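You operate a simulated robot arm through the tools that you are given. There is no shell and no other tool.

The job below is to be done with a simulated two-armed robot. You get a single attempt, and the scene is never put back.

Task
Pack the lemon and berry jars in the crate, then fit the divider and cover the lemon jar.
Fine: the small jars from the bench; divider down in its slot; the paper cap from the bench over the lid; damage nothing. Set down upright: small lemon jar, what you pick out.

The check looks at the end state, three seconds after you hand in, the way a careful person would. Anything else that was tipped, shoved, dropped, spilled or broken makes it a failure. Lids that push on must go on centred and level and be pressed home; caps that screw on are set level and turned clockwise until they are tight.

Robot
Two 7-joint arms with fingered hands on one trunk that stands fixed in place. Base frame: the origin is at the foot of the trunk, x ahead of it, y to its left, z up; the work surface is at about z = 760. Readings come in mm, degrees, newtons and seconds.
The left shoulder is at [70, 166, 1126], the right one opposite. With the tool pointing down near the work surface each hand reaches from about 100 to 960 mm from the base axis, measured 20 degrees to its own side. Payload 4.1 kg a hand.
Tool frame (each hand has its own): the origin (TCP) lies between the finger pads and is the grasp point; the fingertips stand 32 mm ahead of it; z points along the fingers, y is the line along which they close. The gripper opens to 108 mm; its body begins 38 mm behind the TCP. The gripper is a hand of 4 fingers: y runs from the thumb to the fingers, the wrist lies at [-16, -108, -186] in the tool frame.
Orientation is that of the tool frame in the base frame, as [roll, pitch, yaw] about the fixed x, y, z axes, in that order (R = Rz(yaw) Ry(pitch) Rx(roll)). With the fingers straight down and the wrist toward the robot, the tool's x, y and z point along [0, 1, 0], [1, 0, 0] and [0, 0, -1] of the base frame.

Tools
- The arms move only by the tool apply_moves. It takes "left_moves", "right_moves" or both (then of equal length, played together; a hand with none holds still); each is a list of rows, each a list of 6 numbers: the turn, a rotation vector about the tool's x, y, z in degrees, then the shift along the tool's x, y, z in mm. In form: [[wx, wy, wz, tx, ty, tz], ...]. A call has 1 to 20 rows; each row shifts and turns the commanded pose from where the row before left it, along the tool's axes as they then stand. Rows are played at 5 a second. More than 50 mm and 8.6 degrees between two rows, and nothing of the call is played. Where a pose cannot be reached the arm comes as near as it can. A force on the tool above 40 N (or 10 N above the force at the start of the call, whichever is more), or a blocked arm, ends the call early, and 0.2 s more pass. In this call time passes only in rows, and 0.2 s behind the last. It gives the time, the measured TCP pose, the force on the tool (base axes), the opening and the grip force at its end, in the units of the frame above (readings bear some noise), with the torque about the TCP (base axes, N m) and any sound that the robot's microphone picked up.
- Cameras (640 x 400 px; columns grow to the right, rows downward): "scene" is now at [124.6, -43.3, 1351.9]; the picture's right is [-0.52, -0.86, 0.00], its down [-0.51, 0.31, -0.81] and it looks along [0.69, -0.42, -0.59] (base axes); focal length 348 px, centre (320, 200). "left" rides on the left gripper at [-64, -93, -131] in its tool frame; the picture's right is [-0.80, -0.28, 0.53], its down [0.55, -0.71, 0.45] and it looks along [0.25, 0.65, 0.72] (tool axes); focal length 247 px, centre (320, 200). "right" rides on the right gripper at [64, -93, -132] in its tool frame; the picture's right is [-0.80, 0.28, -0.53], its down [-0.55, -0.71, 0.45] and it looks along [-0.25, 0.65, 0.72] (tool axes); focal length 247 px, centre (320, 200). There is no depth. A picture from a camera that has moved, and an enlarged one, comes with that camera's place and axes in the base frame and with its lens.
- camera(camera): a new picture of that camera. It takes no simulated time.
- move_column(by): slides the trunk up (or, below 0, down) by that many mm; the arms and the scene camera ride with it, the base frame stays. It gives what a move gives, with no picture.
- finger_targets(index, middle, ring, thumb_bend, hand): sets how far each is bent, from 0 (flat) to 1 (curled in); at 0.3 the hand is open as for a grip, at 0.7 the pads meet at the TCP. One left out holds its place. A second passes; each finger stops where it meets its share of the squeeze, and holds until it gets a number again. It is the only way to open and close the hand. It gives what a move gives, with no picture; readings hold the bend of each and the force on the fingers (four entries, about 0 where the hand has none), thumb and palm.
- aim_head(pan, tilt): turns the head with the scene camera to pan (to the left, within 86 degrees either way) and tilt (down, from -29 to 69), counted from straight ahead of the robot. It gives what a move gives.
- zoom(camera, box): a new picture of the part [left, top, right, bottom] of that camera's present view, enlarged. It takes no simulated time.
- hand_in(): hands the job in; it is judged then, once.

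Nothing tells you positions but the pictures and the camera data. Unless the task says otherwise, let go and move clear before handing in.

The tools are called as name(argument=value, ...) on one line, values as JSON. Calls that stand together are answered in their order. apply_moves: Moves the arms, as the interface text tells. Its arguments: {"type":"object","properties":{"left_moves":{"type":"array","items":{"type":"array","items":{"type":"number"}}},"right_moves":{"type":"array","items":{"type":"array","items":{"type":"number"}}}},"required":[]} The other tools are called the same way: move_column (by) moves the trunk up or down; finger_targets (index, middle, ring, thumb_bend, hand) moves the fingers one by one; aim_head (pan, tilt) turns the head that bears the scene camera; camera (camera) takes a picture; zoom (camera, box) takes an enlarged picture of a part of a camera's view; hand_in () hands the job in.

At the start:

```text
t: 0.0
left_eef_pos: [669.5, -8.3, 1132.1]
left_tcp_rot: [-179.9, 0.1, 90.1]
left_ft_force: [-1.7, -0.6, 0.3]
left_moment: [0.01, 0.01, 0.02]
left_grip_width: 107.5
left_gripper_force: 0.0
left_shape: jaw
left_bend: [0.3, 0.3, 0.3, 0.3]
left_finger forces: [0.0, 0.0, 0.0, 0.1, 0.0, 0.0]
right_eef_pos: [458.5, -515.6, 1031.7]
right_tcp_rot: [180.0, 0.0, 90.0]
right_ft_force: [-0.4, 0.4, 0.1]
right_moment: [-0.01, 0.03, 0.03]
right_grip_width: 107.6
right_gripper_force: 0.0
right_shape: jaw
right_bend: [0.3, 0.3, 0.3, 0.3]
right_finger forces: [0.0, 0.0, 0.0, 0.1, 0.0, 0.0]
trunk travel left (down, up): [-633.0, 307.0]
head pan, tilt (commanded): [-31.2, 36.2]
```

scene: 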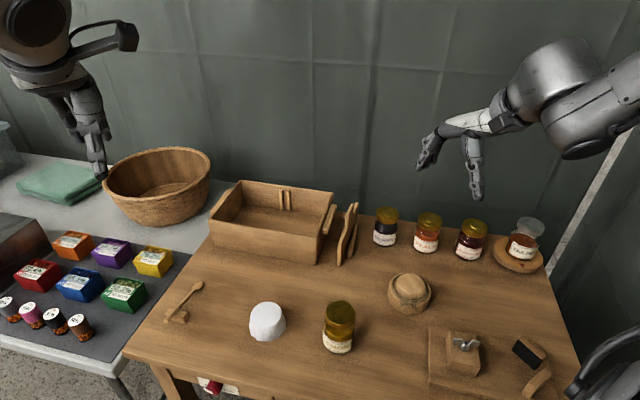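
right: 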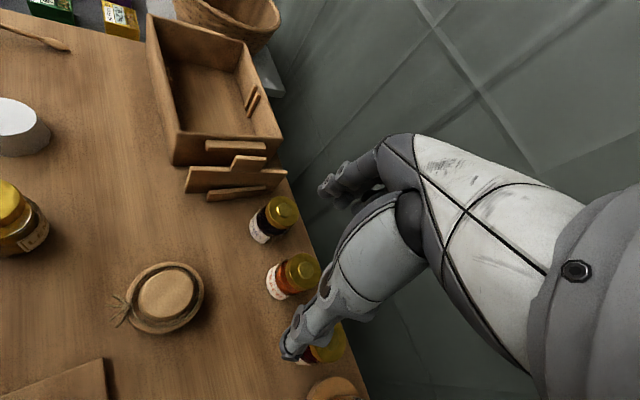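
left: 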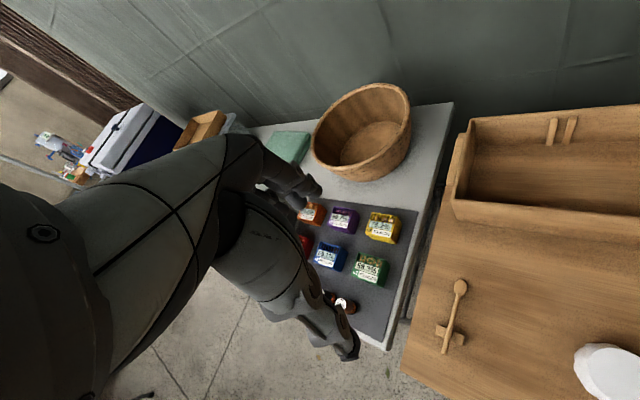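

I see a wooden bench with a crate, a divider, a row of jars, a larger jar, a white jar or cap, and a cloth cap. I'll zoom in first to read the labels and work out which item is which.

zoom(camera="scene", box=[360, 190, 560, 315])

zoom(camera="scene", box=[200, 170, 380, 283])

zoom(camera="scene", box=[150, 270, 370, 400])

zoom(camera="scene", box=[400, 290, 600, 400])

zoom(camera="scene", box=[0, 220, 200, 345])

```text
3.20 times, centred on (460, 252) of scene
camera zoom: at [124.6, -43.3, 1351.9], right [-0.52, -0.86, 0.0], down [-0.51, 0.31, -0.81], along [0.69, -0.42, -0.59], focal length 1114 px, centre (-128, 32)
```

zoom: 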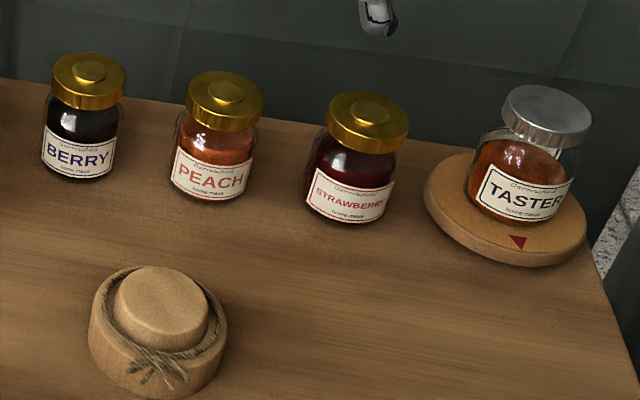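

```text
3.54 times, centred on (290, 226) of scene
camera zoom: at [124.6, -43.3, 1351.9], right [-0.52, -0.86, 0.0], down [-0.51, 0.31, -0.81], along [0.69, -0.42, -0.59], focal length 1233 px, centre (426, 106)
```

zoom: 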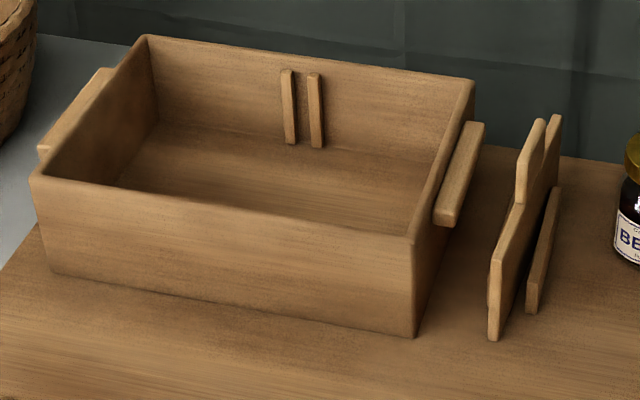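

```text
2.91 times, centred on (260, 335) of scene
camera zoom: at [124.6, -43.3, 1351.9], right [-0.52, -0.86, 0.0], down [-0.51, 0.31, -0.81], along [0.69, -0.42, -0.59], focal length 1013 px, centre (494, -193)
```

zoom: 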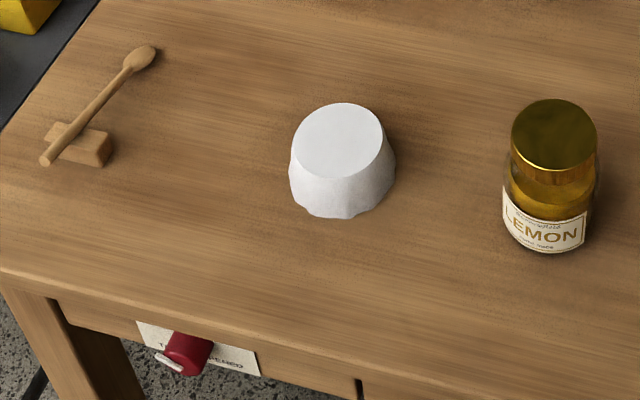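

```text
3.20 times, centred on (500, 345) of scene
camera zoom: at [124.6, -43.3, 1351.9], right [-0.52, -0.86, 0.0], down [-0.51, 0.31, -0.81], along [0.69, -0.42, -0.59], focal length 1114 px, centre (-256, -264)
```

zoom: 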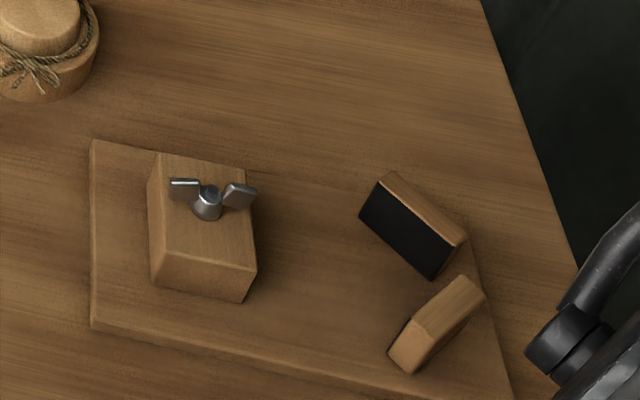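

```text
3.20 times, centred on (100, 282) of scene
camera zoom: at [124.6, -43.3, 1351.9], right [-0.52, -0.86, 0.0], down [-0.51, 0.31, -0.81], along [0.69, -0.42, -0.59], focal length 1114 px, centre (1024, -64)
```

zoom: 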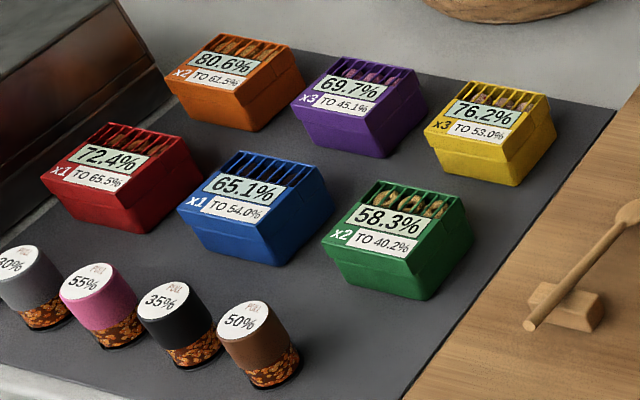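

The bench holds a lemon jar, a row of berry, peach, strawberry and taster jars, a white object with a crinkled skirt, a brown cap tied with twine, the crate, and the divider in a stand. I'll turn the head to look at the rest of the bench and the area around it.

aim_head(pan=-10, tilt=60)

camera(camera="scene")

aim_head(pan=-60, tilt=50)

camera(camera="scene")

aim_head(pan=20, tilt=40)

camera(camera="scene")

```text
t: 0.9
left_eef_pos: [668.8, -7.8, 1131.1]
left_tcp_rot: [180.0, 0.0, 90.0]
left_ft_force: [-0.7, 0.3, 0.2]
left_moment: [0.01, 0.03, 0.02]
left_grip_width: 107.5
left_gripper_force: 0.0
left_shape: jaw
left_bend: [0.3, 0.3, 0.3, 0.3]
left_finger forces: [0.0, 0.1, 0.0, 0.0, 0.1, 0.0]
right_eef_pos: [459.3, -516.2, 1030.1]
right_tcp_rot: [179.9, 0.0, 90.0]
right_ft_force: [-0.6, -0.9, -0.2]
right_moment: [0.01, -0.01, -0.01]
right_grip_width: 107.7
right_gripper_force: 0.0
right_shape: jaw
right_bend: [0.3, 0.3, 0.3, 0.3]
right_finger forces: [0.0, 0.0, 0.0, 0.0, 0.0, 0.0]
trunk travel left (down, up): [-633.0, 307.0]
head pan, tilt (commanded): [-10.0, 60.0]
```

```text
taken
camera scene: at [115.5, -9.8, 1319.5], right [-0.17, -0.98, 0.0], down [-0.85, 0.15, -0.5], along [0.49, -0.09, -0.87], focal length 348 px, centre (320, 200)
```

scene: 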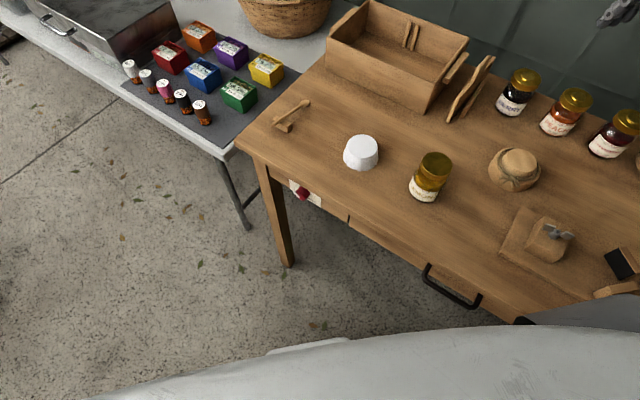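

```text
t: 2.1
left_eef_pos: [670.6, -8.0, 1132.6]
left_tcp_rot: [-180.0, 0.1, 90.0]
left_ft_force: [0.6, 0.0, 0.1]
left_moment: [0.03, 0.0, -0.03]
left_grip_width: 107.5
left_gripper_force: 0.0
left_shape: jaw
left_bend: [0.3, 0.3, 0.3, 0.3]
left_finger forces: [0.0, 0.1, 0.0, 0.0, 0.0, 0.0]
right_eef_pos: [458.1, -515.1, 1030.9]
right_tcp_rot: [-179.9, 0.0, 90.0]
right_ft_force: [0.7, -0.7, -0.1]
right_moment: [0.01, 0.02, -0.01]
right_grip_width: 107.6
right_gripper_force: 0.1
right_shape: jaw
right_bend: [0.3, 0.3, 0.3, 0.3]
right_finger forces: [0.0, 0.0, 0.0, 0.0, 0.0, 0.1]
trunk travel left (down, up): [-633.0, 307.0]
head pan, tilt (commanded): [-60.0, 50.0]
```

```text
taken
camera scene: at [88.4, -64.8, 1332.0], right [-0.87, -0.5, 0.0], down [-0.38, 0.66, -0.64], along [0.32, -0.56, -0.77], focal length 348 px, centre (320, 200)
```

scene: 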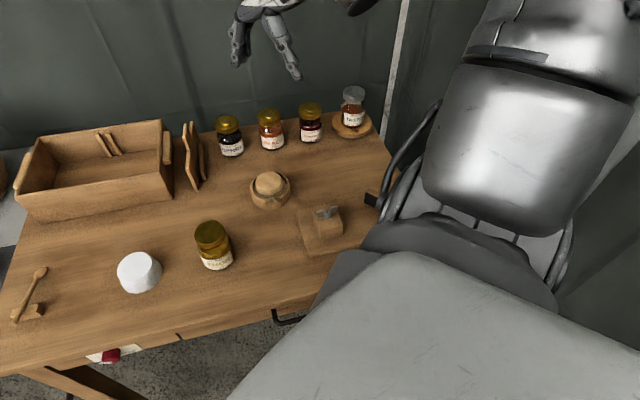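

```text
t: 3.6
left_eef_pos: [669.5, -8.4, 1131.9]
left_tcp_rot: [-180.0, 0.0, 90.0]
left_ft_force: [-0.1, 0.2, -0.1]
left_moment: [0.02, 0.0, 0.0]
left_grip_width: 107.7
left_gripper_force: 0.2
left_shape: jaw
left_bend: [0.3, 0.3, 0.3, 0.3]
left_finger forces: [0.1, 0.0, 0.1, 0.0, 0.1, 0.0]
right_eef_pos: [459.1, -514.9, 1033.3]
right_tcp_rot: [-180.0, 0.0, 90.0]
right_ft_force: [-0.5, -0.1, 0.5]
right_moment: [0.01, 0.03, -0.01]
right_grip_width: 107.6
right_gripper_force: 0.1
right_shape: jaw
right_bend: [0.3, 0.3, 0.3, 0.3]
right_finger forces: [0.0, 0.0, 0.1, 0.1, 0.0, 0.0]
trunk travel left (down, up): [-633.0, 307.0]
head pan, tilt (commanded): [20.0, 40.0]
```

```text
taken
camera scene: at [129.7, 30.9, 1346.2], right [0.34, -0.94, 0.0], down [-0.6, -0.22, -0.77], along [0.72, 0.26, -0.64], focal length 348 px, centre (320, 200)
```

scene: 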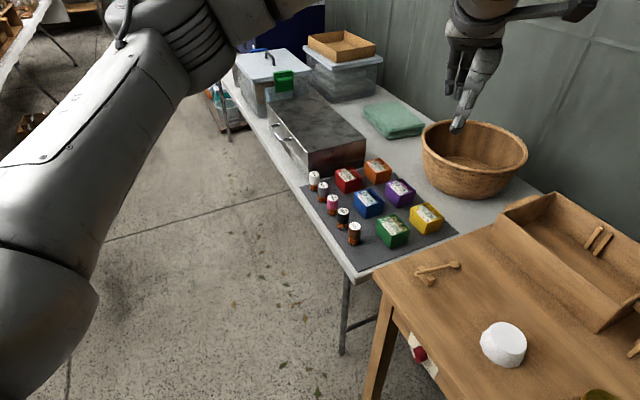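

There is only one lemon jar on the bench, near (415, -257), and the berry jar is near (583, -504). I'll zoom in on the white and brown objects to tell which is the paper cap.

zoom(camera="right", box=[80, 230, 240, 360])

zoom(camera="right", box=[0, 70, 120, 270])

zoom(camera="right", box=[130, 0, 330, 210])

aim_head(pan=-25, tilt=50)

camera(camera="scene")

zoom(camera="scene", box=[220, 180, 320, 250])

zoom(camera="scene", box=[180, 240, 320, 340])

```text
3.08 times, centred on (160, 295) of right
camera zoom: at [366.7, -450.8, 1163.4], right [0.28, -0.8, 0.53], down [-0.71, -0.55, -0.45], along [0.65, -0.25, -0.72], focal length 760 px, centre (812, -92)
```

zoom: 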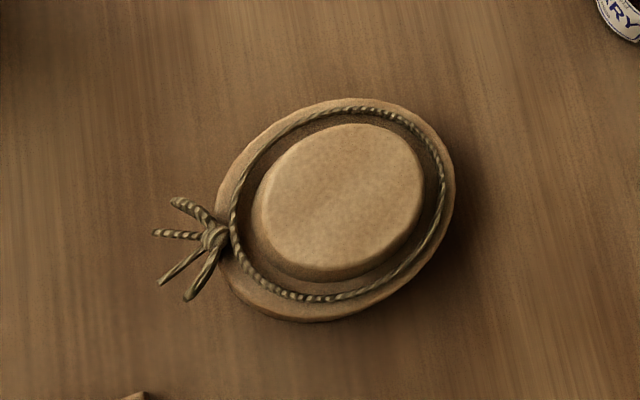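

```text
2.00 times, centred on (60, 170) of right
camera zoom: at [366.7, -450.8, 1163.4], right [0.28, -0.8, 0.53], down [-0.71, -0.55, -0.45], along [0.65, -0.25, -0.72], focal length 494 px, centre (840, 260)
```

zoom: 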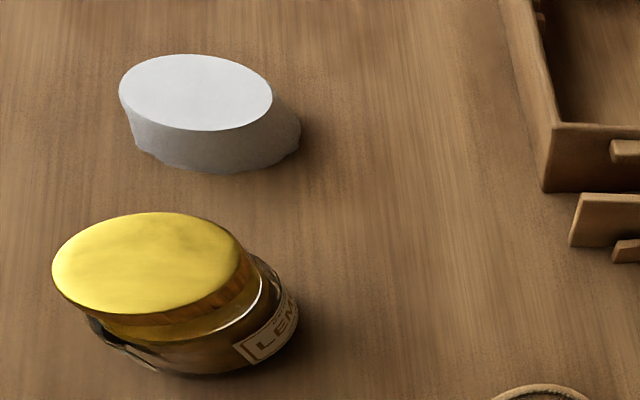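

```text
1.90 times, centred on (230, 105) of right
camera zoom: at [366.7, -450.8, 1163.4], right [0.28, -0.8, 0.53], down [-0.71, -0.55, -0.45], along [0.65, -0.25, -0.72], focal length 470 px, centre (491, 381)
```

zoom: 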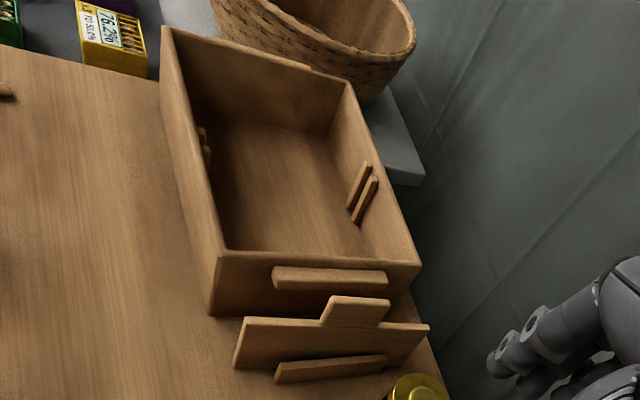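

```text
t: 4.7
left_eef_pos: [669.6, -7.9, 1132.0]
left_tcp_rot: [-180.0, 0.0, 90.0]
left_ft_force: [-0.1, 0.1, 1.3]
left_moment: [0.01, 0.03, 0.02]
left_grip_width: 107.6
left_gripper_force: 0.2
left_shape: jaw
left_bend: [0.3, 0.3, 0.3, 0.3]
left_finger forces: [0.0, 0.1, 0.0, 0.0, 0.0, 0.1]
right_eef_pos: [458.3, -516.2, 1030.7]
right_tcp_rot: [180.0, 0.0, 90.0]
right_ft_force: [0.0, 0.4, 0.3]
right_moment: [-0.01, -0.01, 0.01]
right_grip_width: 107.4
right_gripper_force: 0.0
right_shape: jaw
right_bend: [0.3, 0.3, 0.3, 0.3]
right_finger forces: [0.0, 0.0, 0.0, 0.0, 0.1, 0.1]
trunk travel left (down, up): [-633.0, 307.0]
head pan, tilt (commanded): [-25.0, 50.0]
```

```text
taken
camera scene: at [119.6, -30.6, 1332.0], right [-0.42, -0.91, 0.0], down [-0.69, 0.32, -0.64], along [0.58, -0.27, -0.77], focal length 348 px, centre (320, 200)
```

scene: 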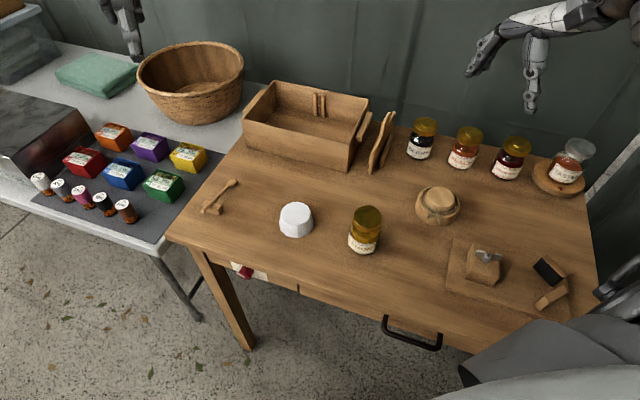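

```text
5.71 times, centred on (270, 215) of scene
camera zoom: at [119.6, -30.6, 1332.0], right [-0.42, -0.91, 0.0], down [-0.69, 0.32, -0.64], along [0.58, -0.27, -0.77], focal length 1990 px, centre (606, 114)
```

zoom: 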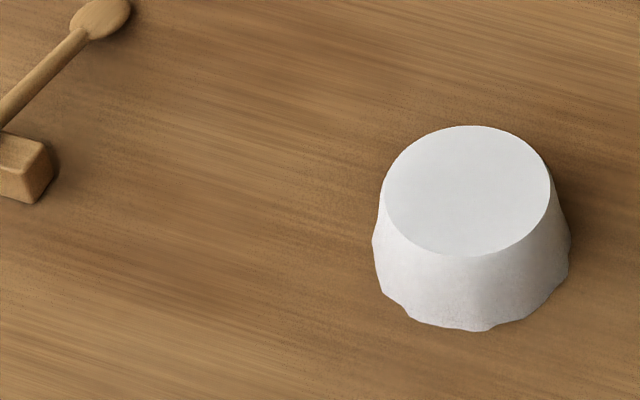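

```text
4.00 times, centred on (250, 290) of scene
camera zoom: at [119.6, -30.6, 1332.0], right [-0.42, -0.91, 0.0], down [-0.69, 0.32, -0.64], along [0.58, -0.27, -0.77], focal length 1393 px, centre (600, -160)
```

zoom: 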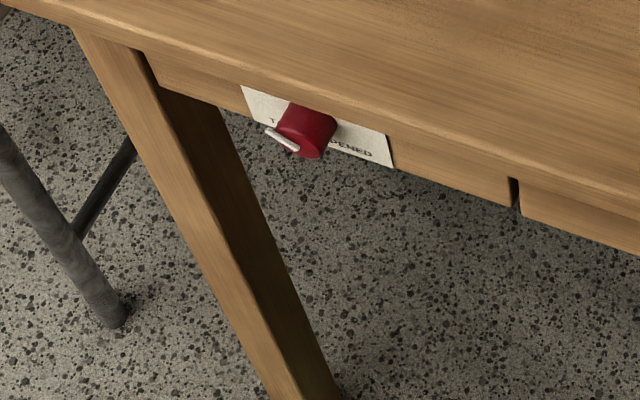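

The white object looks like a crinkled paper cap, and the brown one looks like a cover with a twine tie. I'll zoom in further to compare their texture and size against the lemon lid.

zoom(camera="scene", box=[270, 190, 330, 245])

zoom(camera="scene", box=[405, 175, 470, 235])

zoom(camera="scene", box=[335, 195, 400, 260])

zoom(camera="scene", box=[390, 105, 460, 170])

zoom(camera="scene", box=[230, 70, 400, 180])

zoom(camera="scene", box=[340, 90, 410, 190])

```text
7.27 times, centred on (300, 218) of scene
camera zoom: at [119.6, -30.6, 1332.0], right [-0.42, -0.91, 0.0], down [-0.69, 0.32, -0.64], along [0.58, -0.27, -0.77], focal length 2532 px, centre (466, 73)
```

zoom: 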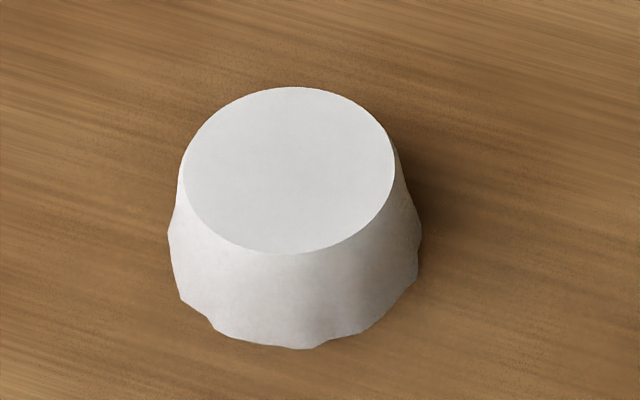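

```text
6.67 times, centred on (438, 205) of scene
camera zoom: at [119.6, -30.6, 1332.0], right [-0.42, -0.91, 0.0], down [-0.69, 0.32, -0.64], along [0.58, -0.27, -0.77], focal length 2322 px, centre (-463, 167)
```

zoom: 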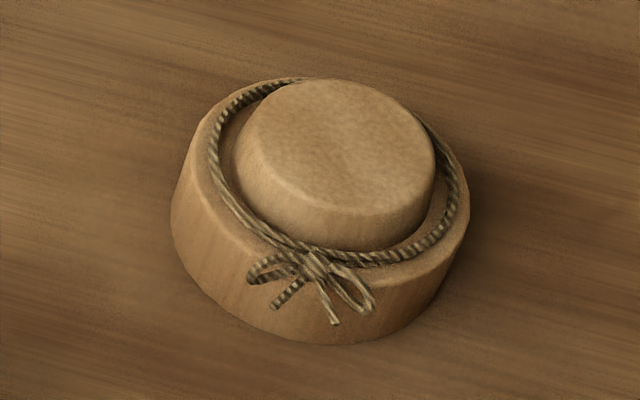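

```text
6.15 times, centred on (368, 228) of scene
camera zoom: at [119.6, -30.6, 1332.0], right [-0.42, -0.91, 0.0], down [-0.69, 0.32, -0.64], along [0.58, -0.27, -0.77], focal length 2143 px, centre (28, 31)
```

zoom: 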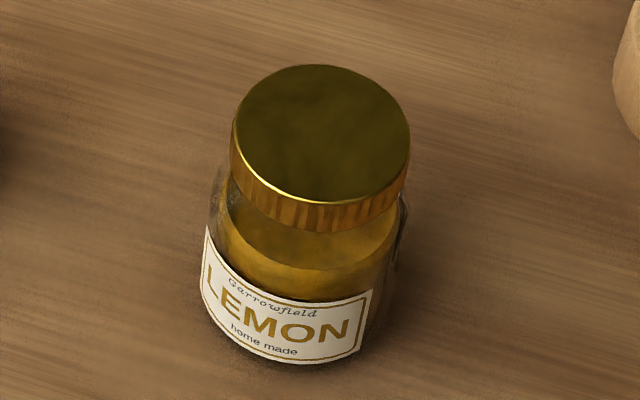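

```text
6.15 times, centred on (425, 138) of scene
camera zoom: at [119.6, -30.6, 1332.0], right [-0.42, -0.91, 0.0], down [-0.69, 0.32, -0.64], along [0.58, -0.27, -0.77], focal length 2143 px, centre (-326, 585)
```

zoom: 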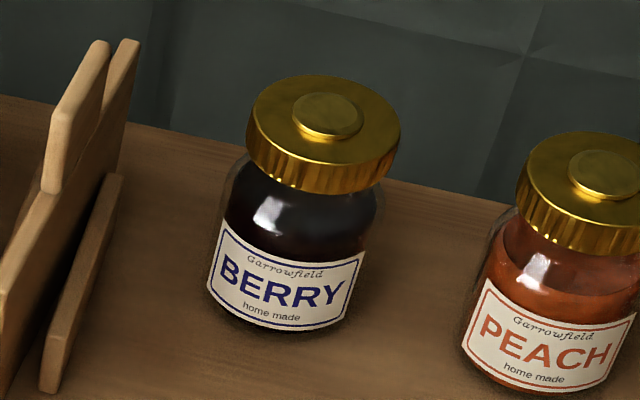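

```text
3.64 times, centred on (315, 125) of scene
camera zoom: at [119.6, -30.6, 1332.0], right [-0.42, -0.91, 0.0], down [-0.69, 0.32, -0.64], along [0.58, -0.27, -0.77], focal length 1266 px, centre (338, 473)
```

zoom: 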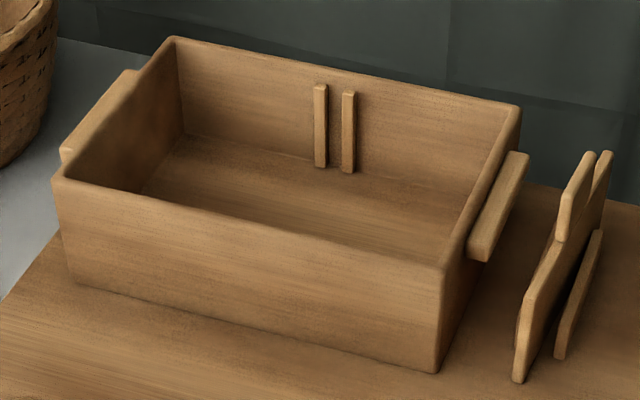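

```text
4.00 times, centred on (375, 140) of scene
camera zoom: at [119.6, -30.6, 1332.0], right [-0.42, -0.91, 0.0], down [-0.69, 0.32, -0.64], along [0.58, -0.27, -0.77], focal length 1393 px, centre (100, 440)
```

zoom: 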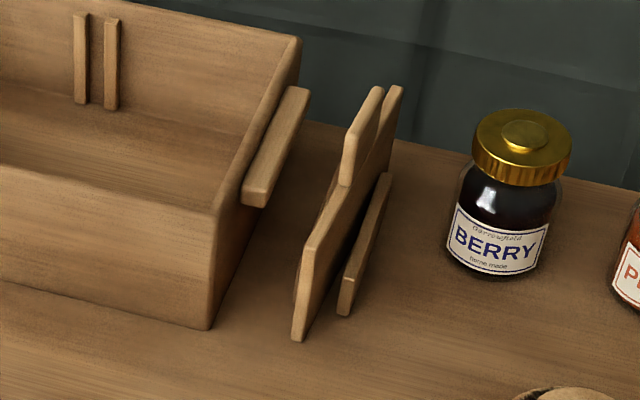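

The white object has the crisp shape of a paper cap and its inside fits the lemon lid (about 52 mm), while the brown one looks like a rounded cloth cover with twine. The crate and bench sit at about 45° to the base frame. Next I'll bring the right-hand camera closer to look at the divider and crate.

apply_moves(right_moves=[[0, 0, 0, 33, 3.6, 18.8], [0, 0, 0, 33, 3.6, 18.8], [0, 0, 0, 33, 3.6, 18.8], [0, 0, 0, 33, 3.6, 18.8]])

camera(camera="right")

zoom(camera="right", box=[220, 80, 460, 240])

```text
t: 5.7
left_eef_pos: [670.7, -9.9, 1131.2]
left_tcp_rot: [180.0, -0.1, 90.0]
left_ft_force: [0.3, -0.3, 0.8]
left_moment: [0.04, -0.01, 0.03]
left_grip_width: 107.8
left_gripper_force: 0.0
left_shape: jaw
left_bend: [0.3, 0.3, 0.3, 0.3]
left_finger forces: [0.0, 0.0, 0.0, 0.0, 0.0, 0.0]
right_eef_pos: [472.3, -392.8, 957.5]
right_tcp_rot: [-179.9, -0.1, 90.0]
right_ft_force: [-0.3, -0.1, 0.1]
right_moment: [0.01, 0.01, 0.0]
right_grip_width: 107.6
right_gripper_force: 0.0
right_shape: jaw
right_bend: [0.3, 0.3, 0.3, 0.3]
right_finger forces: [0.0, 0.1, 0.0, 0.1, 0.0, 0.0]
right hand out of reach, approached as far as the arm can: row 4
trunk travel left (down, up): [-633.0, 307.0]
head pan, tilt (commanded): [-25.0, 50.0]
```

```text
taken
camera right: at [379.8, -327.0, 1090.4], right [0.28, -0.8, 0.53], down [-0.71, -0.55, -0.45], along [0.65, -0.25, -0.72], focal length 247 px, centre (320, 200)
```

right: 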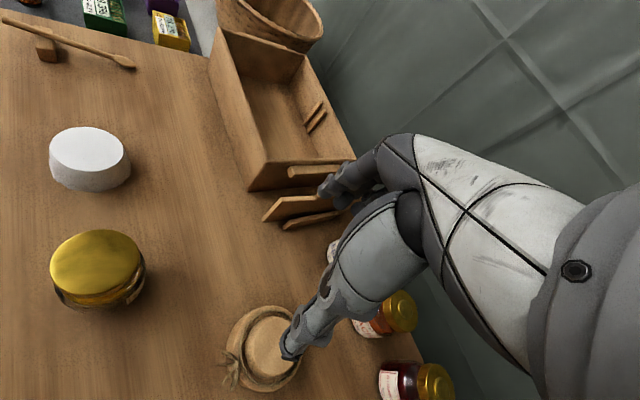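

```text
2.50 times, centred on (340, 160) of right
camera zoom: at [379.8, -327.0, 1090.4], right [0.28, -0.8, 0.53], down [-0.71, -0.55, -0.45], along [0.65, -0.25, -0.72], focal length 617 px, centre (270, 300)
```

zoom: 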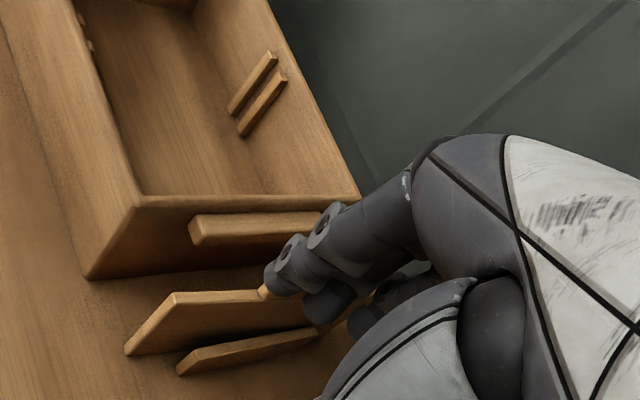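

From triangulation, the lemon lid centre is about (421, -264, 844), the berry about (588, -507), the crate centre about (757, -297) and the divider tab about (632, -426, 865). I'll move the left arm out of the way and raise the trunk to give the right arm more room, then start on the lemon jar.

apply_moves(left_moves=[[0, 0, 0, 45, 0, 0], [0, 0, 0, 45, 0, 0], [0, 0, 0, 45, 0, 0], [0, 0, 0, 45, 0, 0], [0, 0, 0, 45, 0, 0], [0, 0, 0, 45, 0, 0]])

move_column(by=150)

apply_moves(right_moves=[[0, 0, 7.5, 0, 0, 0], [0, 0, 7.5, 0, 0, 0], [0, 0, 7.5, 0, 0, 0], [0, 0, 7.5, 0, 0, 0], [0, 0, 7.5, 0, 0, 0], [0, 0, 7.5, 0, 0, 0]])

camera(camera="scene")

```text
t: 7.1
left_eef_pos: [669.2, 264.1, 1132.7]
left_tcp_rot: [-180.0, 0.0, 89.9]
left_ft_force: [0.5, 1.0, -0.4]
left_moment: [-0.04, -0.02, -0.01]
left_grip_width: 107.4
left_gripper_force: 0.1
left_shape: jaw
left_bend: [0.3, 0.3, 0.3, 0.3]
left_finger forces: [0.0, 0.1, 0.0, 0.0, 0.0, 0.1]
right_eef_pos: [470.7, -390.4, 960.7]
right_tcp_rot: [180.0, 0.0, 90.0]
right_ft_force: [-0.7, -0.4, -0.9]
right_moment: [-0.01, 0.02, 0.02]
right_grip_width: 107.5
right_gripper_force: 0.1
right_shape: jaw
right_bend: [0.3, 0.3, 0.3, 0.3]
right_finger forces: [0.0, 0.1, 0.0, 0.0, 0.0, 0.0]
trunk travel left (down, up): [-633.0, 307.0]
head pan, tilt (commanded): [-25.0, 50.0]
```

```text
t: 8.9
left_eef_pos: [669.9, 261.7, 1282.0]
left_tcp_rot: [179.9, 0.1, 90.0]
left_ft_force: [0.3, 0.4, -0.1]
left_moment: [-0.01, -0.01, 0.01]
left_grip_width: 107.6
left_gripper_force: 0.2
left_shape: jaw
left_bend: [0.3, 0.3, 0.3, 0.3]
left_finger forces: [0.1, 0.1, 0.1, 0.0, 0.1, 0.0]
right_eef_pos: [472.5, -391.5, 1109.2]
right_tcp_rot: [179.9, 0.0, 90.0]
right_ft_force: [0.1, -0.2, -0.5]
right_moment: [0.0, 0.01, 0.01]
right_grip_width: 107.8
right_gripper_force: 0.0
right_shape: jaw
right_bend: [0.3, 0.3, 0.3, 0.3]
right_finger forces: [0.0, 0.0, 0.0, 0.0, 0.0, 0.0]
trunk travel left (down, up): [-783.0, 157.0]
head pan, tilt (commanded): [-25.0, 50.0]
```

```text
t: 10.3
left_eef_pos: [670.0, 260.5, 1283.3]
left_tcp_rot: [-180.0, -0.1, 90.0]
left_ft_force: [-0.1, 0.3, 0.0]
left_moment: [0.0, 0.0, -0.01]
left_grip_width: 107.6
left_gripper_force: 0.0
left_shape: jaw
left_bend: [0.3, 0.3, 0.3, 0.3]
left_finger forces: [0.1, 0.0, 0.1, 0.0, 0.0, 0.1]
right_eef_pos: [454.5, -411.4, 1071.3]
right_tcp_rot: [-179.8, 0.0, 48.6]
right_ft_force: [-0.2, -0.6, 0.2]
right_moment: [0.05, -0.01, 0.03]
right_grip_width: 107.5
right_gripper_force: 0.1
right_shape: jaw
right_bend: [0.3, 0.3, 0.3, 0.3]
right_finger forces: [0.0, 0.0, 0.0, 0.0, 0.0, 0.0]
right hand out of reach, approached as far as the arm can: row 5, 6
trunk travel left (down, up): [-783.0, 157.0]
head pan, tilt (commanded): [-25.0, 50.0]
```

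```text
taken
camera scene: at [119.9, -32.2, 1482.0], right [-0.42, -0.91, 0.0], down [-0.69, 0.32, -0.64], along [0.58, -0.27, -0.77], focal length 348 px, centre (320, 200)
```

scene: 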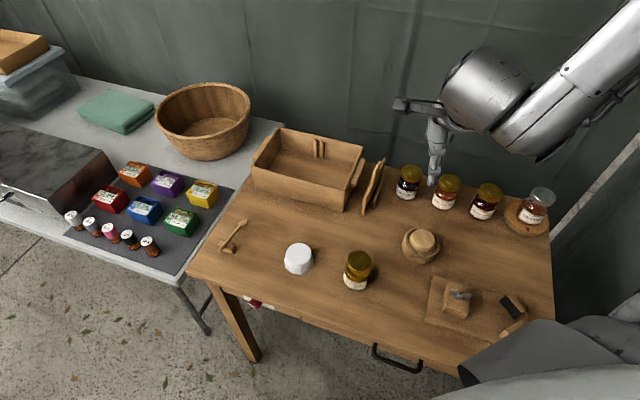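

The arm runs out of reach when it is high and close in, so I'll bring the right hand down first and then move over to the lemon jar.

apply_moves(right_moves=[[0, 0, 0, 0, 0, 40], [0, 0, 0, 0, 0, 40], [0, 0, 0, 0, 0, 40]])

```text
t: 11.1
left_eef_pos: [671.6, 265.0, 1280.9]
left_tcp_rot: [-179.9, 0.1, 90.0]
left_ft_force: [-0.4, -0.3, -0.9]
left_moment: [-0.02, -0.03, 0.0]
left_grip_width: 107.4
left_gripper_force: 0.0
left_shape: jaw
left_bend: [0.3, 0.3, 0.3, 0.3]
left_finger forces: [0.0, 0.0, 0.0, 0.0, 0.1, 0.0]
right_eef_pos: [454.7, -409.7, 954.8]
right_tcp_rot: [-179.9, 0.0, 48.8]
right_ft_force: [0.4, 0.1, 0.1]
right_moment: [-0.01, 0.02, 0.01]
right_grip_width: 107.8
right_gripper_force: 0.1
right_shape: jaw
right_bend: [0.3, 0.3, 0.3, 0.3]
right_finger forces: [0.0, 0.0, 0.0, 0.1, 0.0, 0.1]
right hand out of reach, approached as far as the arm can: row 3
trunk travel left (down, up): [-783.0, 157.0]
head pan, tilt (commanded): [-25.0, 50.0]
```

Only the last row fell short. I'll check what limits the reach by turning the yaw back toward 90° and moving toward the lemon jar at a safe height.

apply_moves(right_moves=[[0, 0, -7, 0, 0, 0], [0, 0, -7, 0, 0, 0], [0, 0, -7, 0, 0, 0]])

apply_moves(right_moves=[[0, 0, 0, 0, 0, 20], [0, 0, 0, 0, 0, 20]])

```text
t: 11.9
left_eef_pos: [668.5, 261.4, 1282.5]
left_tcp_rot: [180.0, -0.1, 90.0]
left_ft_force: [0.6, 0.3, 0.2]
left_moment: [0.01, -0.02, 0.03]
left_grip_width: 107.8
left_gripper_force: 0.1
left_shape: jaw
left_bend: [0.3, 0.3, 0.3, 0.3]
left_finger forces: [0.0, 0.0, 0.0, 0.0, 0.0, 0.1]
right_eef_pos: [454.3, -412.2, 956.0]
right_tcp_rot: [-179.9, 0.0, 69.9]
right_ft_force: [0.2, 0.2, -0.1]
right_moment: [0.03, 0.0, -0.01]
right_grip_width: 107.8
right_gripper_force: 0.0
right_shape: jaw
right_bend: [0.3, 0.3, 0.3, 0.3]
right_finger forces: [0.0, 0.0, 0.1, 0.0, 0.0, 0.1]
trunk travel left (down, up): [-783.0, 157.0]
head pan, tilt (commanded): [-25.0, 50.0]
```

```text
t: 12.5
left_eef_pos: [669.1, 260.2, 1283.3]
left_tcp_rot: [179.9, -0.1, 89.9]
left_ft_force: [-0.8, -0.2, -0.1]
left_moment: [0.04, -0.03, 0.01]
left_grip_width: 107.6
left_gripper_force: 0.0
left_shape: jaw
left_bend: [0.3, 0.3, 0.3, 0.3]
left_finger forces: [0.0, 0.0, 0.1, 0.0, 0.0, 0.0]
right_eef_pos: [451.1, -417.9, 938.2]
right_tcp_rot: [-179.9, -0.1, 69.8]
right_ft_force: [1.0, -0.7, -0.1]
right_moment: [-0.03, -0.01, -0.02]
right_grip_width: 107.6
right_gripper_force: 0.1
right_shape: jaw
right_bend: [0.3, 0.3, 0.3, 0.3]
right_finger forces: [0.0, 0.0, 0.0, 0.0, 0.1, 0.0]
right hand out of reach, approached as far as the arm can: row 1, 2
trunk travel left (down, up): [-783.0, 157.0]
head pan, tilt (commanded): [-25.0, 50.0]
```

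Going down at the raised trunk is the limiting factor, and close-in reach is worst for the right arm. The left arm has a comfortable mid-range reach to the lemon jar and the white cap, so I'll use left for those and right for the berry jar and divider. First I'll lift the right hand, then lower the trunk back.

apply_moves(right_moves=[[0, 0, 0, -19, 7, -40], [0, 0, 0, -19, 7, -40], [0, 0, 0, -19, 7, -40], [0, 0, 0, -19, 7, -40], [0, 0, 0, -19, 7, -40]])

move_column(by=-150)

```text
t: 13.7
left_eef_pos: [667.3, 263.0, 1283.9]
left_tcp_rot: [179.9, 0.1, 90.0]
left_ft_force: [0.7, 0.2, 0.0]
left_moment: [0.03, -0.03, 0.0]
left_grip_width: 107.4
left_gripper_force: 0.0
left_shape: jaw
left_bend: [0.3, 0.3, 0.3, 0.3]
left_finger forces: [0.1, 0.0, 0.1, 0.1, 0.0, 0.0]
right_eef_pos: [448.1, -517.1, 1138.6]
right_tcp_rot: [-180.0, -0.2, 69.8]
right_ft_force: [0.0, -0.5, 0.1]
right_moment: [-0.02, 0.01, -0.01]
right_grip_width: 107.9
right_gripper_force: 0.1
right_shape: jaw
right_bend: [0.3, 0.3, 0.3, 0.3]
right_finger forces: [0.0, 0.1, 0.0, 0.0, 0.0, 0.0]
trunk travel left (down, up): [-783.0, 157.0]
head pan, tilt (commanded): [-25.0, 50.0]
```

```text
t: 15.4
left_eef_pos: [670.1, 262.1, 1133.7]
left_tcp_rot: [-179.9, 0.0, 90.0]
left_ft_force: [0.7, -0.5, 0.4]
left_moment: [-0.02, 0.01, 0.01]
left_grip_width: 107.6
left_gripper_force: 0.0
left_shape: jaw
left_bend: [0.3, 0.3, 0.3, 0.3]
left_finger forces: [0.0, 0.0, 0.0, 0.1, 0.0, 0.0]
right_eef_pos: [450.4, -518.4, 988.0]
right_tcp_rot: [-179.8, 0.0, 69.7]
right_ft_force: [-0.3, 0.1, 0.1]
right_moment: [-0.02, -0.04, 0.0]
right_grip_width: 107.8
right_gripper_force: 0.0
right_shape: jaw
right_bend: [0.3, 0.3, 0.3, 0.3]
right_finger forces: [0.0, 0.0, 0.0, 0.0, 0.0, 0.0]
trunk travel left (down, up): [-633.0, 307.0]
head pan, tilt (commanded): [-25.0, 50.0]
```

I'll start with the berry jar using the right arm. First I'll align the yaw to 45° and hover above it.

apply_moves(right_moves=[[0, 0, 6.2, 0, 0, 0], [0, 0, 6.2, 0, 0, 0], [0, 0, 6.2, 0, 0, 0], [0, 0, 6.1, 0, 0, 0], [0, 0, 0, 26.3, 22.5, 5], [0, 0, 0, 26.3, 22.5, 5], [0, 0, 0, 26.3, 22.5, 5], [0, 0, 0, 26.3, 22.5, 5]])

camera(camera="right")

camera(camera="scene")

```text
t: 17.2
left_eef_pos: [670.5, 261.3, 1131.9]
left_tcp_rot: [-179.9, -0.1, 90.0]
left_ft_force: [0.8, -0.6, -0.8]
left_moment: [-0.01, 0.0, -0.01]
left_grip_width: 107.9
left_gripper_force: 0.1
left_shape: jaw
left_bend: [0.3, 0.3, 0.3, 0.3]
left_finger forces: [0.0, 0.1, 0.1, 0.0, 0.1, 0.1]
right_eef_pos: [590.5, -507.7, 966.8]
right_tcp_rot: [-179.9, 0.1, 45.0]
right_ft_force: [-0.4, 0.3, -0.4]
right_moment: [0.05, 0.03, -0.02]
right_grip_width: 107.6
right_gripper_force: 0.0
right_shape: jaw
right_bend: [0.3, 0.3, 0.3, 0.3]
right_finger forces: [0.1, 0.0, 0.0, 0.0, 0.0, 0.0]
trunk travel left (down, up): [-633.0, 307.0]
head pan, tilt (commanded): [-25.0, 50.0]
```

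```text
taken
camera right: at [571.8, -396.9, 1098.9], right [-0.36, -0.77, 0.53], down [-0.89, 0.11, -0.44], along [0.28, -0.63, -0.72], focal length 247 px, centre (320, 200)
```

right: 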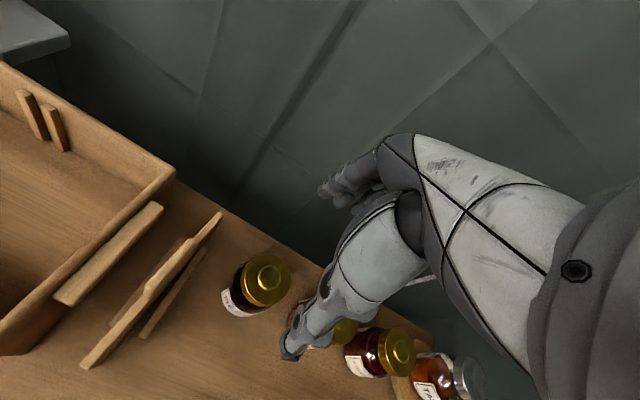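

```text
taken
camera scene: at [121.6, -31.5, 1331.8], right [-0.42, -0.91, 0.0], down [-0.7, 0.32, -0.64], along [0.58, -0.27, -0.77], focal length 348 px, centre (320, 200)
```

scene: 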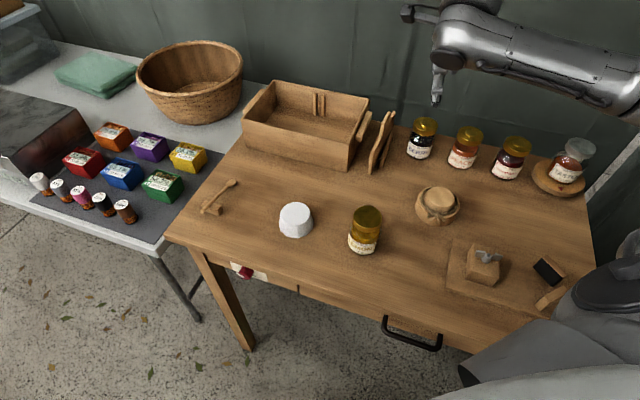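

The arm reaches the berry jar well. I'll zoom in to fix the positions of the jar and the divider.

zoom(camera="right", box=[200, 230, 330, 340])

zoom(camera="right", box=[40, 180, 260, 380])

```text
3.64 times, centred on (265, 285) of right
camera zoom: at [571.8, -396.9, 1098.9], right [-0.36, -0.77, 0.53], down [-0.89, 0.11, -0.44], along [0.28, -0.63, -0.72], focal length 898 px, centre (520, -109)
```

zoom: 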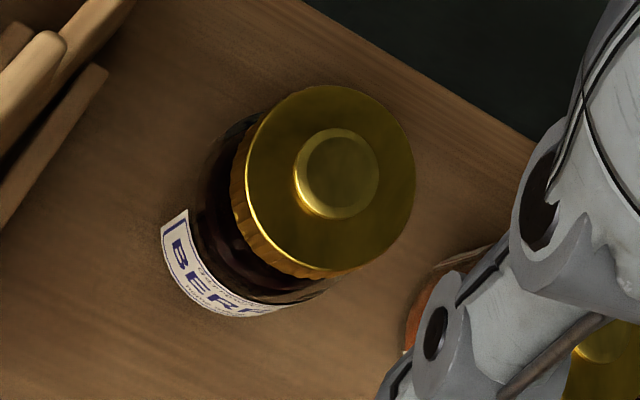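

```text
2.00 times, centred on (150, 280) of right
camera zoom: at [571.8, -396.9, 1098.9], right [-0.36, -0.77, 0.53], down [-0.89, 0.11, -0.44], along [0.28, -0.63, -0.72], focal length 494 px, centre (660, 40)
```

zoom: 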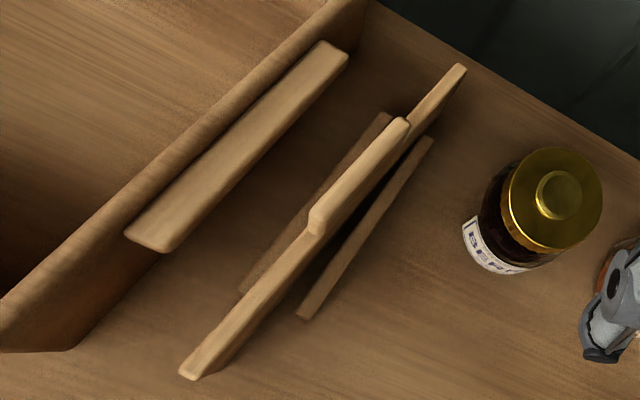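

The berry's centre comes out near (590, -510). I'll descend to just above it and check the alignment.

apply_moves(right_moves=[[0, 0, 0, -1, 1, 20], [0, 0, 0, -0.6, 0, 20], [0, 0, 0, 0, 0, 20], [0, 0, 0, 0, 0, 15]])

camera(camera="right")

zoom(camera="scene", box=[370, 60, 530, 190])

```text
t: 18.2
left_eef_pos: [670.0, 260.9, 1132.9]
left_tcp_rot: [-180.0, 0.0, 90.1]
left_ft_force: [0.8, -0.2, -0.4]
left_moment: [-0.02, 0.01, 0.0]
left_grip_width: 107.6
left_gripper_force: 0.0
left_shape: jaw
left_bend: [0.3, 0.3, 0.3, 0.3]
left_finger forces: [0.1, 0.1, 0.1, 0.0, 0.0, 0.1]
right_eef_pos: [588.4, -508.6, 893.2]
right_tcp_rot: [-180.0, -0.1, 45.1]
right_ft_force: [0.3, 0.5, -0.5]
right_moment: [-0.02, 0.02, 0.02]
right_grip_width: 107.6
right_gripper_force: 0.0
right_shape: jaw
right_bend: [0.3, 0.3, 0.3, 0.3]
right_finger forces: [0.1, 0.0, 0.0, 0.1, 0.1, 0.1]
trunk travel left (down, up): [-633.0, 307.0]
head pan, tilt (commanded): [-25.0, 50.0]
```

```text
taken
camera right: at [569.5, -397.7, 1025.5], right [-0.36, -0.77, 0.53], down [-0.89, 0.11, -0.45], along [0.28, -0.63, -0.72], focal length 247 px, centre (320, 200)
```

right: 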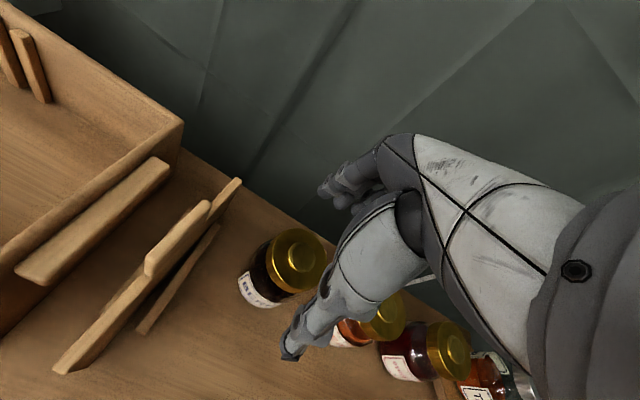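

```text
3.08 times, centred on (450, 125) of scene
camera zoom: at [120.1, -31.0, 1332.0], right [-0.42, -0.91, 0.0], down [-0.69, 0.32, -0.64], along [0.58, -0.27, -0.77], focal length 1071 px, centre (-80, 431)
```

zoom: 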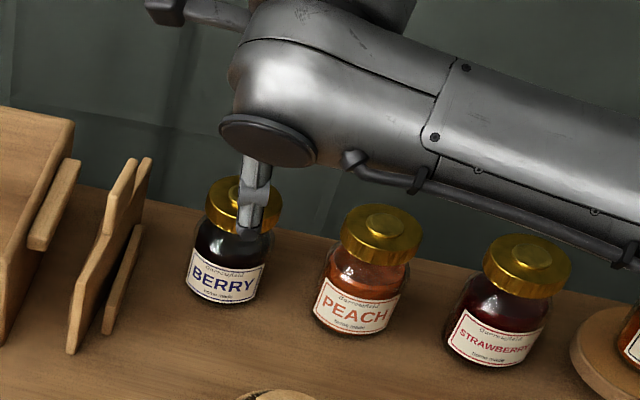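

The alignment looks good, within about 2 mm. I'll descend to grasp height.

apply_moves(right_moves=[[0, 0, 0, 1, 1, 15], [0, 0, 0, 0, 0, 15], [0, 0, 0, 0, 0, 15], [0, 0, 0, 0, 0, 15], [0, 0, 0, 0, 0, 12]])

camera(camera="right")

zoom(camera="scene", box=[370, 60, 530, 190])

```text
t: 19.4
left_eef_pos: [670.1, 262.4, 1132.8]
left_tcp_rot: [180.0, -0.1, 90.0]
left_ft_force: [0.4, -0.4, -0.5]
left_moment: [-0.04, 0.02, -0.01]
left_grip_width: 107.9
left_gripper_force: 0.0
left_shape: jaw
left_bend: [0.3, 0.3, 0.3, 0.3]
left_finger forces: [0.0, 0.0, 0.0, 0.0, 0.0, 0.0]
right_eef_pos: [588.6, -508.3, 821.5]
right_tcp_rot: [-179.9, 0.0, 45.1]
right_ft_force: [-0.1, -0.9, 0.1]
right_moment: [-0.01, -0.01, 0.04]
right_grip_width: 108.0
right_gripper_force: 0.0
right_shape: jaw
right_bend: [0.3, 0.3, 0.3, 0.3]
right_finger forces: [0.1, 0.0, 0.0, 0.1, 0.0, 0.0]
trunk travel left (down, up): [-633.0, 307.0]
head pan, tilt (commanded): [-25.0, 50.0]
```

```text
taken
camera right: at [569.9, -396.1, 953.8], right [-0.36, -0.77, 0.53], down [-0.89, 0.11, -0.45], along [0.28, -0.63, -0.72], focal length 247 px, centre (320, 200)
```

right: 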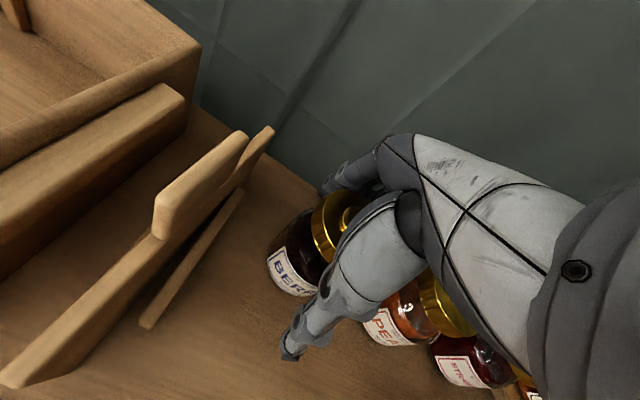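

```text
3.08 times, centred on (450, 125) of scene
camera zoom: at [119.7, -30.6, 1332.1], right [-0.42, -0.91, 0.0], down [-0.69, 0.32, -0.64], along [0.58, -0.27, -0.77], focal length 1071 px, centre (-80, 431)
```

zoom: 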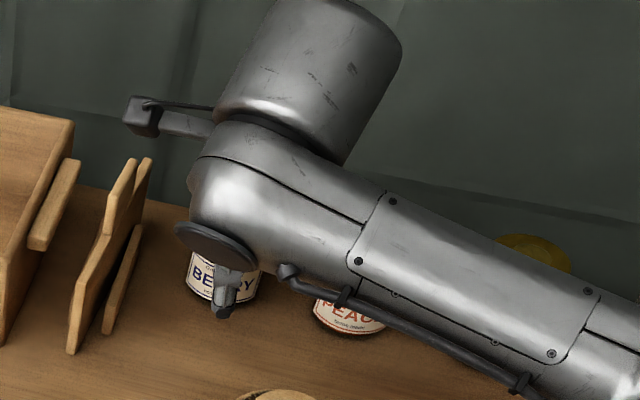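

The jar sits between the thumb and fingers. I'll close the hand gradually.

finger_targets(hand="right", index=0.43, middle=0.43, ring=0.43, thumb_bend=0.43)

zoom(camera="right", box=[230, 130, 460, 370])

```text
t: 20.4
left_eef_pos: [669.5, 262.3, 1133.3]
left_tcp_rot: [-180.0, 0.1, 90.0]
left_ft_force: [-0.8, 0.0, -0.5]
left_moment: [-0.01, -0.02, 0.01]
left_grip_width: 107.6
left_gripper_force: 0.1
left_shape: jaw
left_bend: [0.3, 0.3, 0.3, 0.3]
left_finger forces: [0.0, 0.0, 0.0, 0.0, 0.1, 0.1]
right_eef_pos: [589.3, -507.1, 821.6]
right_tcp_rot: [-179.8, -0.1, 45.2]
right_ft_force: [-0.4, 0.5, -0.4]
right_moment: [-0.01, -0.01, 0.02]
right_grip_width: 75.1
right_gripper_force: 0.0
right_shape: fingers
right_bend: [0.43, 0.43, 0.43, 0.43]
right_finger forces: [0.0, 0.0, 0.0, 0.0, 0.0, 0.0]
trunk travel left (down, up): [-633.0, 307.0]
head pan, tilt (commanded): [-25.0, 50.0]
```

```text
1.67 times, centred on (345, 250) of right
camera zoom: at [569.8, -396.1, 953.8], right [-0.36, -0.77, 0.53], down [-0.89, 0.11, -0.45], along [0.28, -0.63, -0.72], focal length 412 px, centre (278, 117)
```

zoom: 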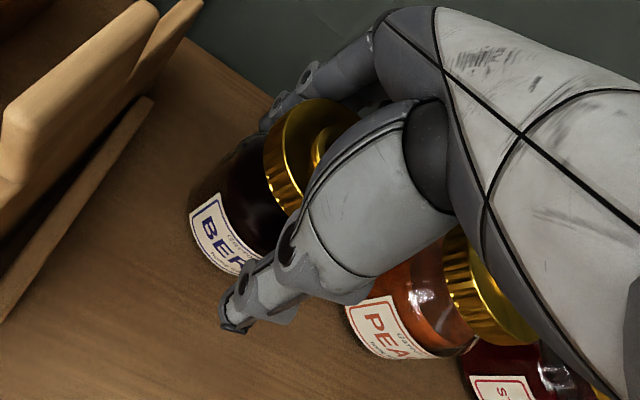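

finger_targets(hand="right", index=0.48, middle=0.48, ring=0.48, thumb_bend=0.48)

zoom(camera="right", box=[230, 130, 460, 370])

```text
t: 21.4
left_eef_pos: [670.1, 262.9, 1133.3]
left_tcp_rot: [180.0, 0.0, 90.0]
left_ft_force: [0.1, 0.4, 0.4]
left_moment: [-0.02, -0.02, 0.0]
left_grip_width: 107.6
left_gripper_force: 0.1
left_shape: jaw
left_bend: [0.3, 0.3, 0.3, 0.3]
left_finger forces: [0.0, 0.0, 0.0, 0.0, 0.0, 0.0]
right_eef_pos: [590.1, -507.8, 821.3]
right_tcp_rot: [-179.9, 0.0, 45.1]
right_ft_force: [0.5, 0.6, -0.2]
right_moment: [-0.01, -0.02, 0.0]
right_grip_width: 61.9
right_gripper_force: 0.0
right_shape: fingers
right_bend: [0.48, 0.47, 0.48, 0.48]
right_finger forces: [0.1, 0.5, 0.1, 0.0, 0.0, 0.1]
trunk travel left (down, up): [-633.0, 307.0]
head pan, tilt (commanded): [-25.0, 50.0]
```

```text
1.67 times, centred on (345, 250) of right
camera zoom: at [569.9, -396.2, 953.8], right [-0.36, -0.77, 0.53], down [-0.89, 0.11, -0.45], along [0.28, -0.63, -0.72], focal length 412 px, centre (278, 117)
```

zoom: 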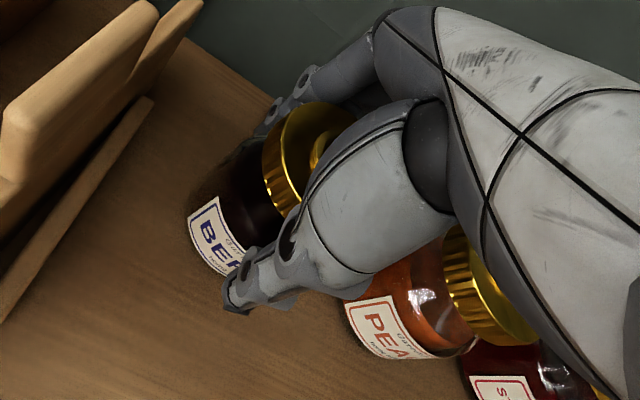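

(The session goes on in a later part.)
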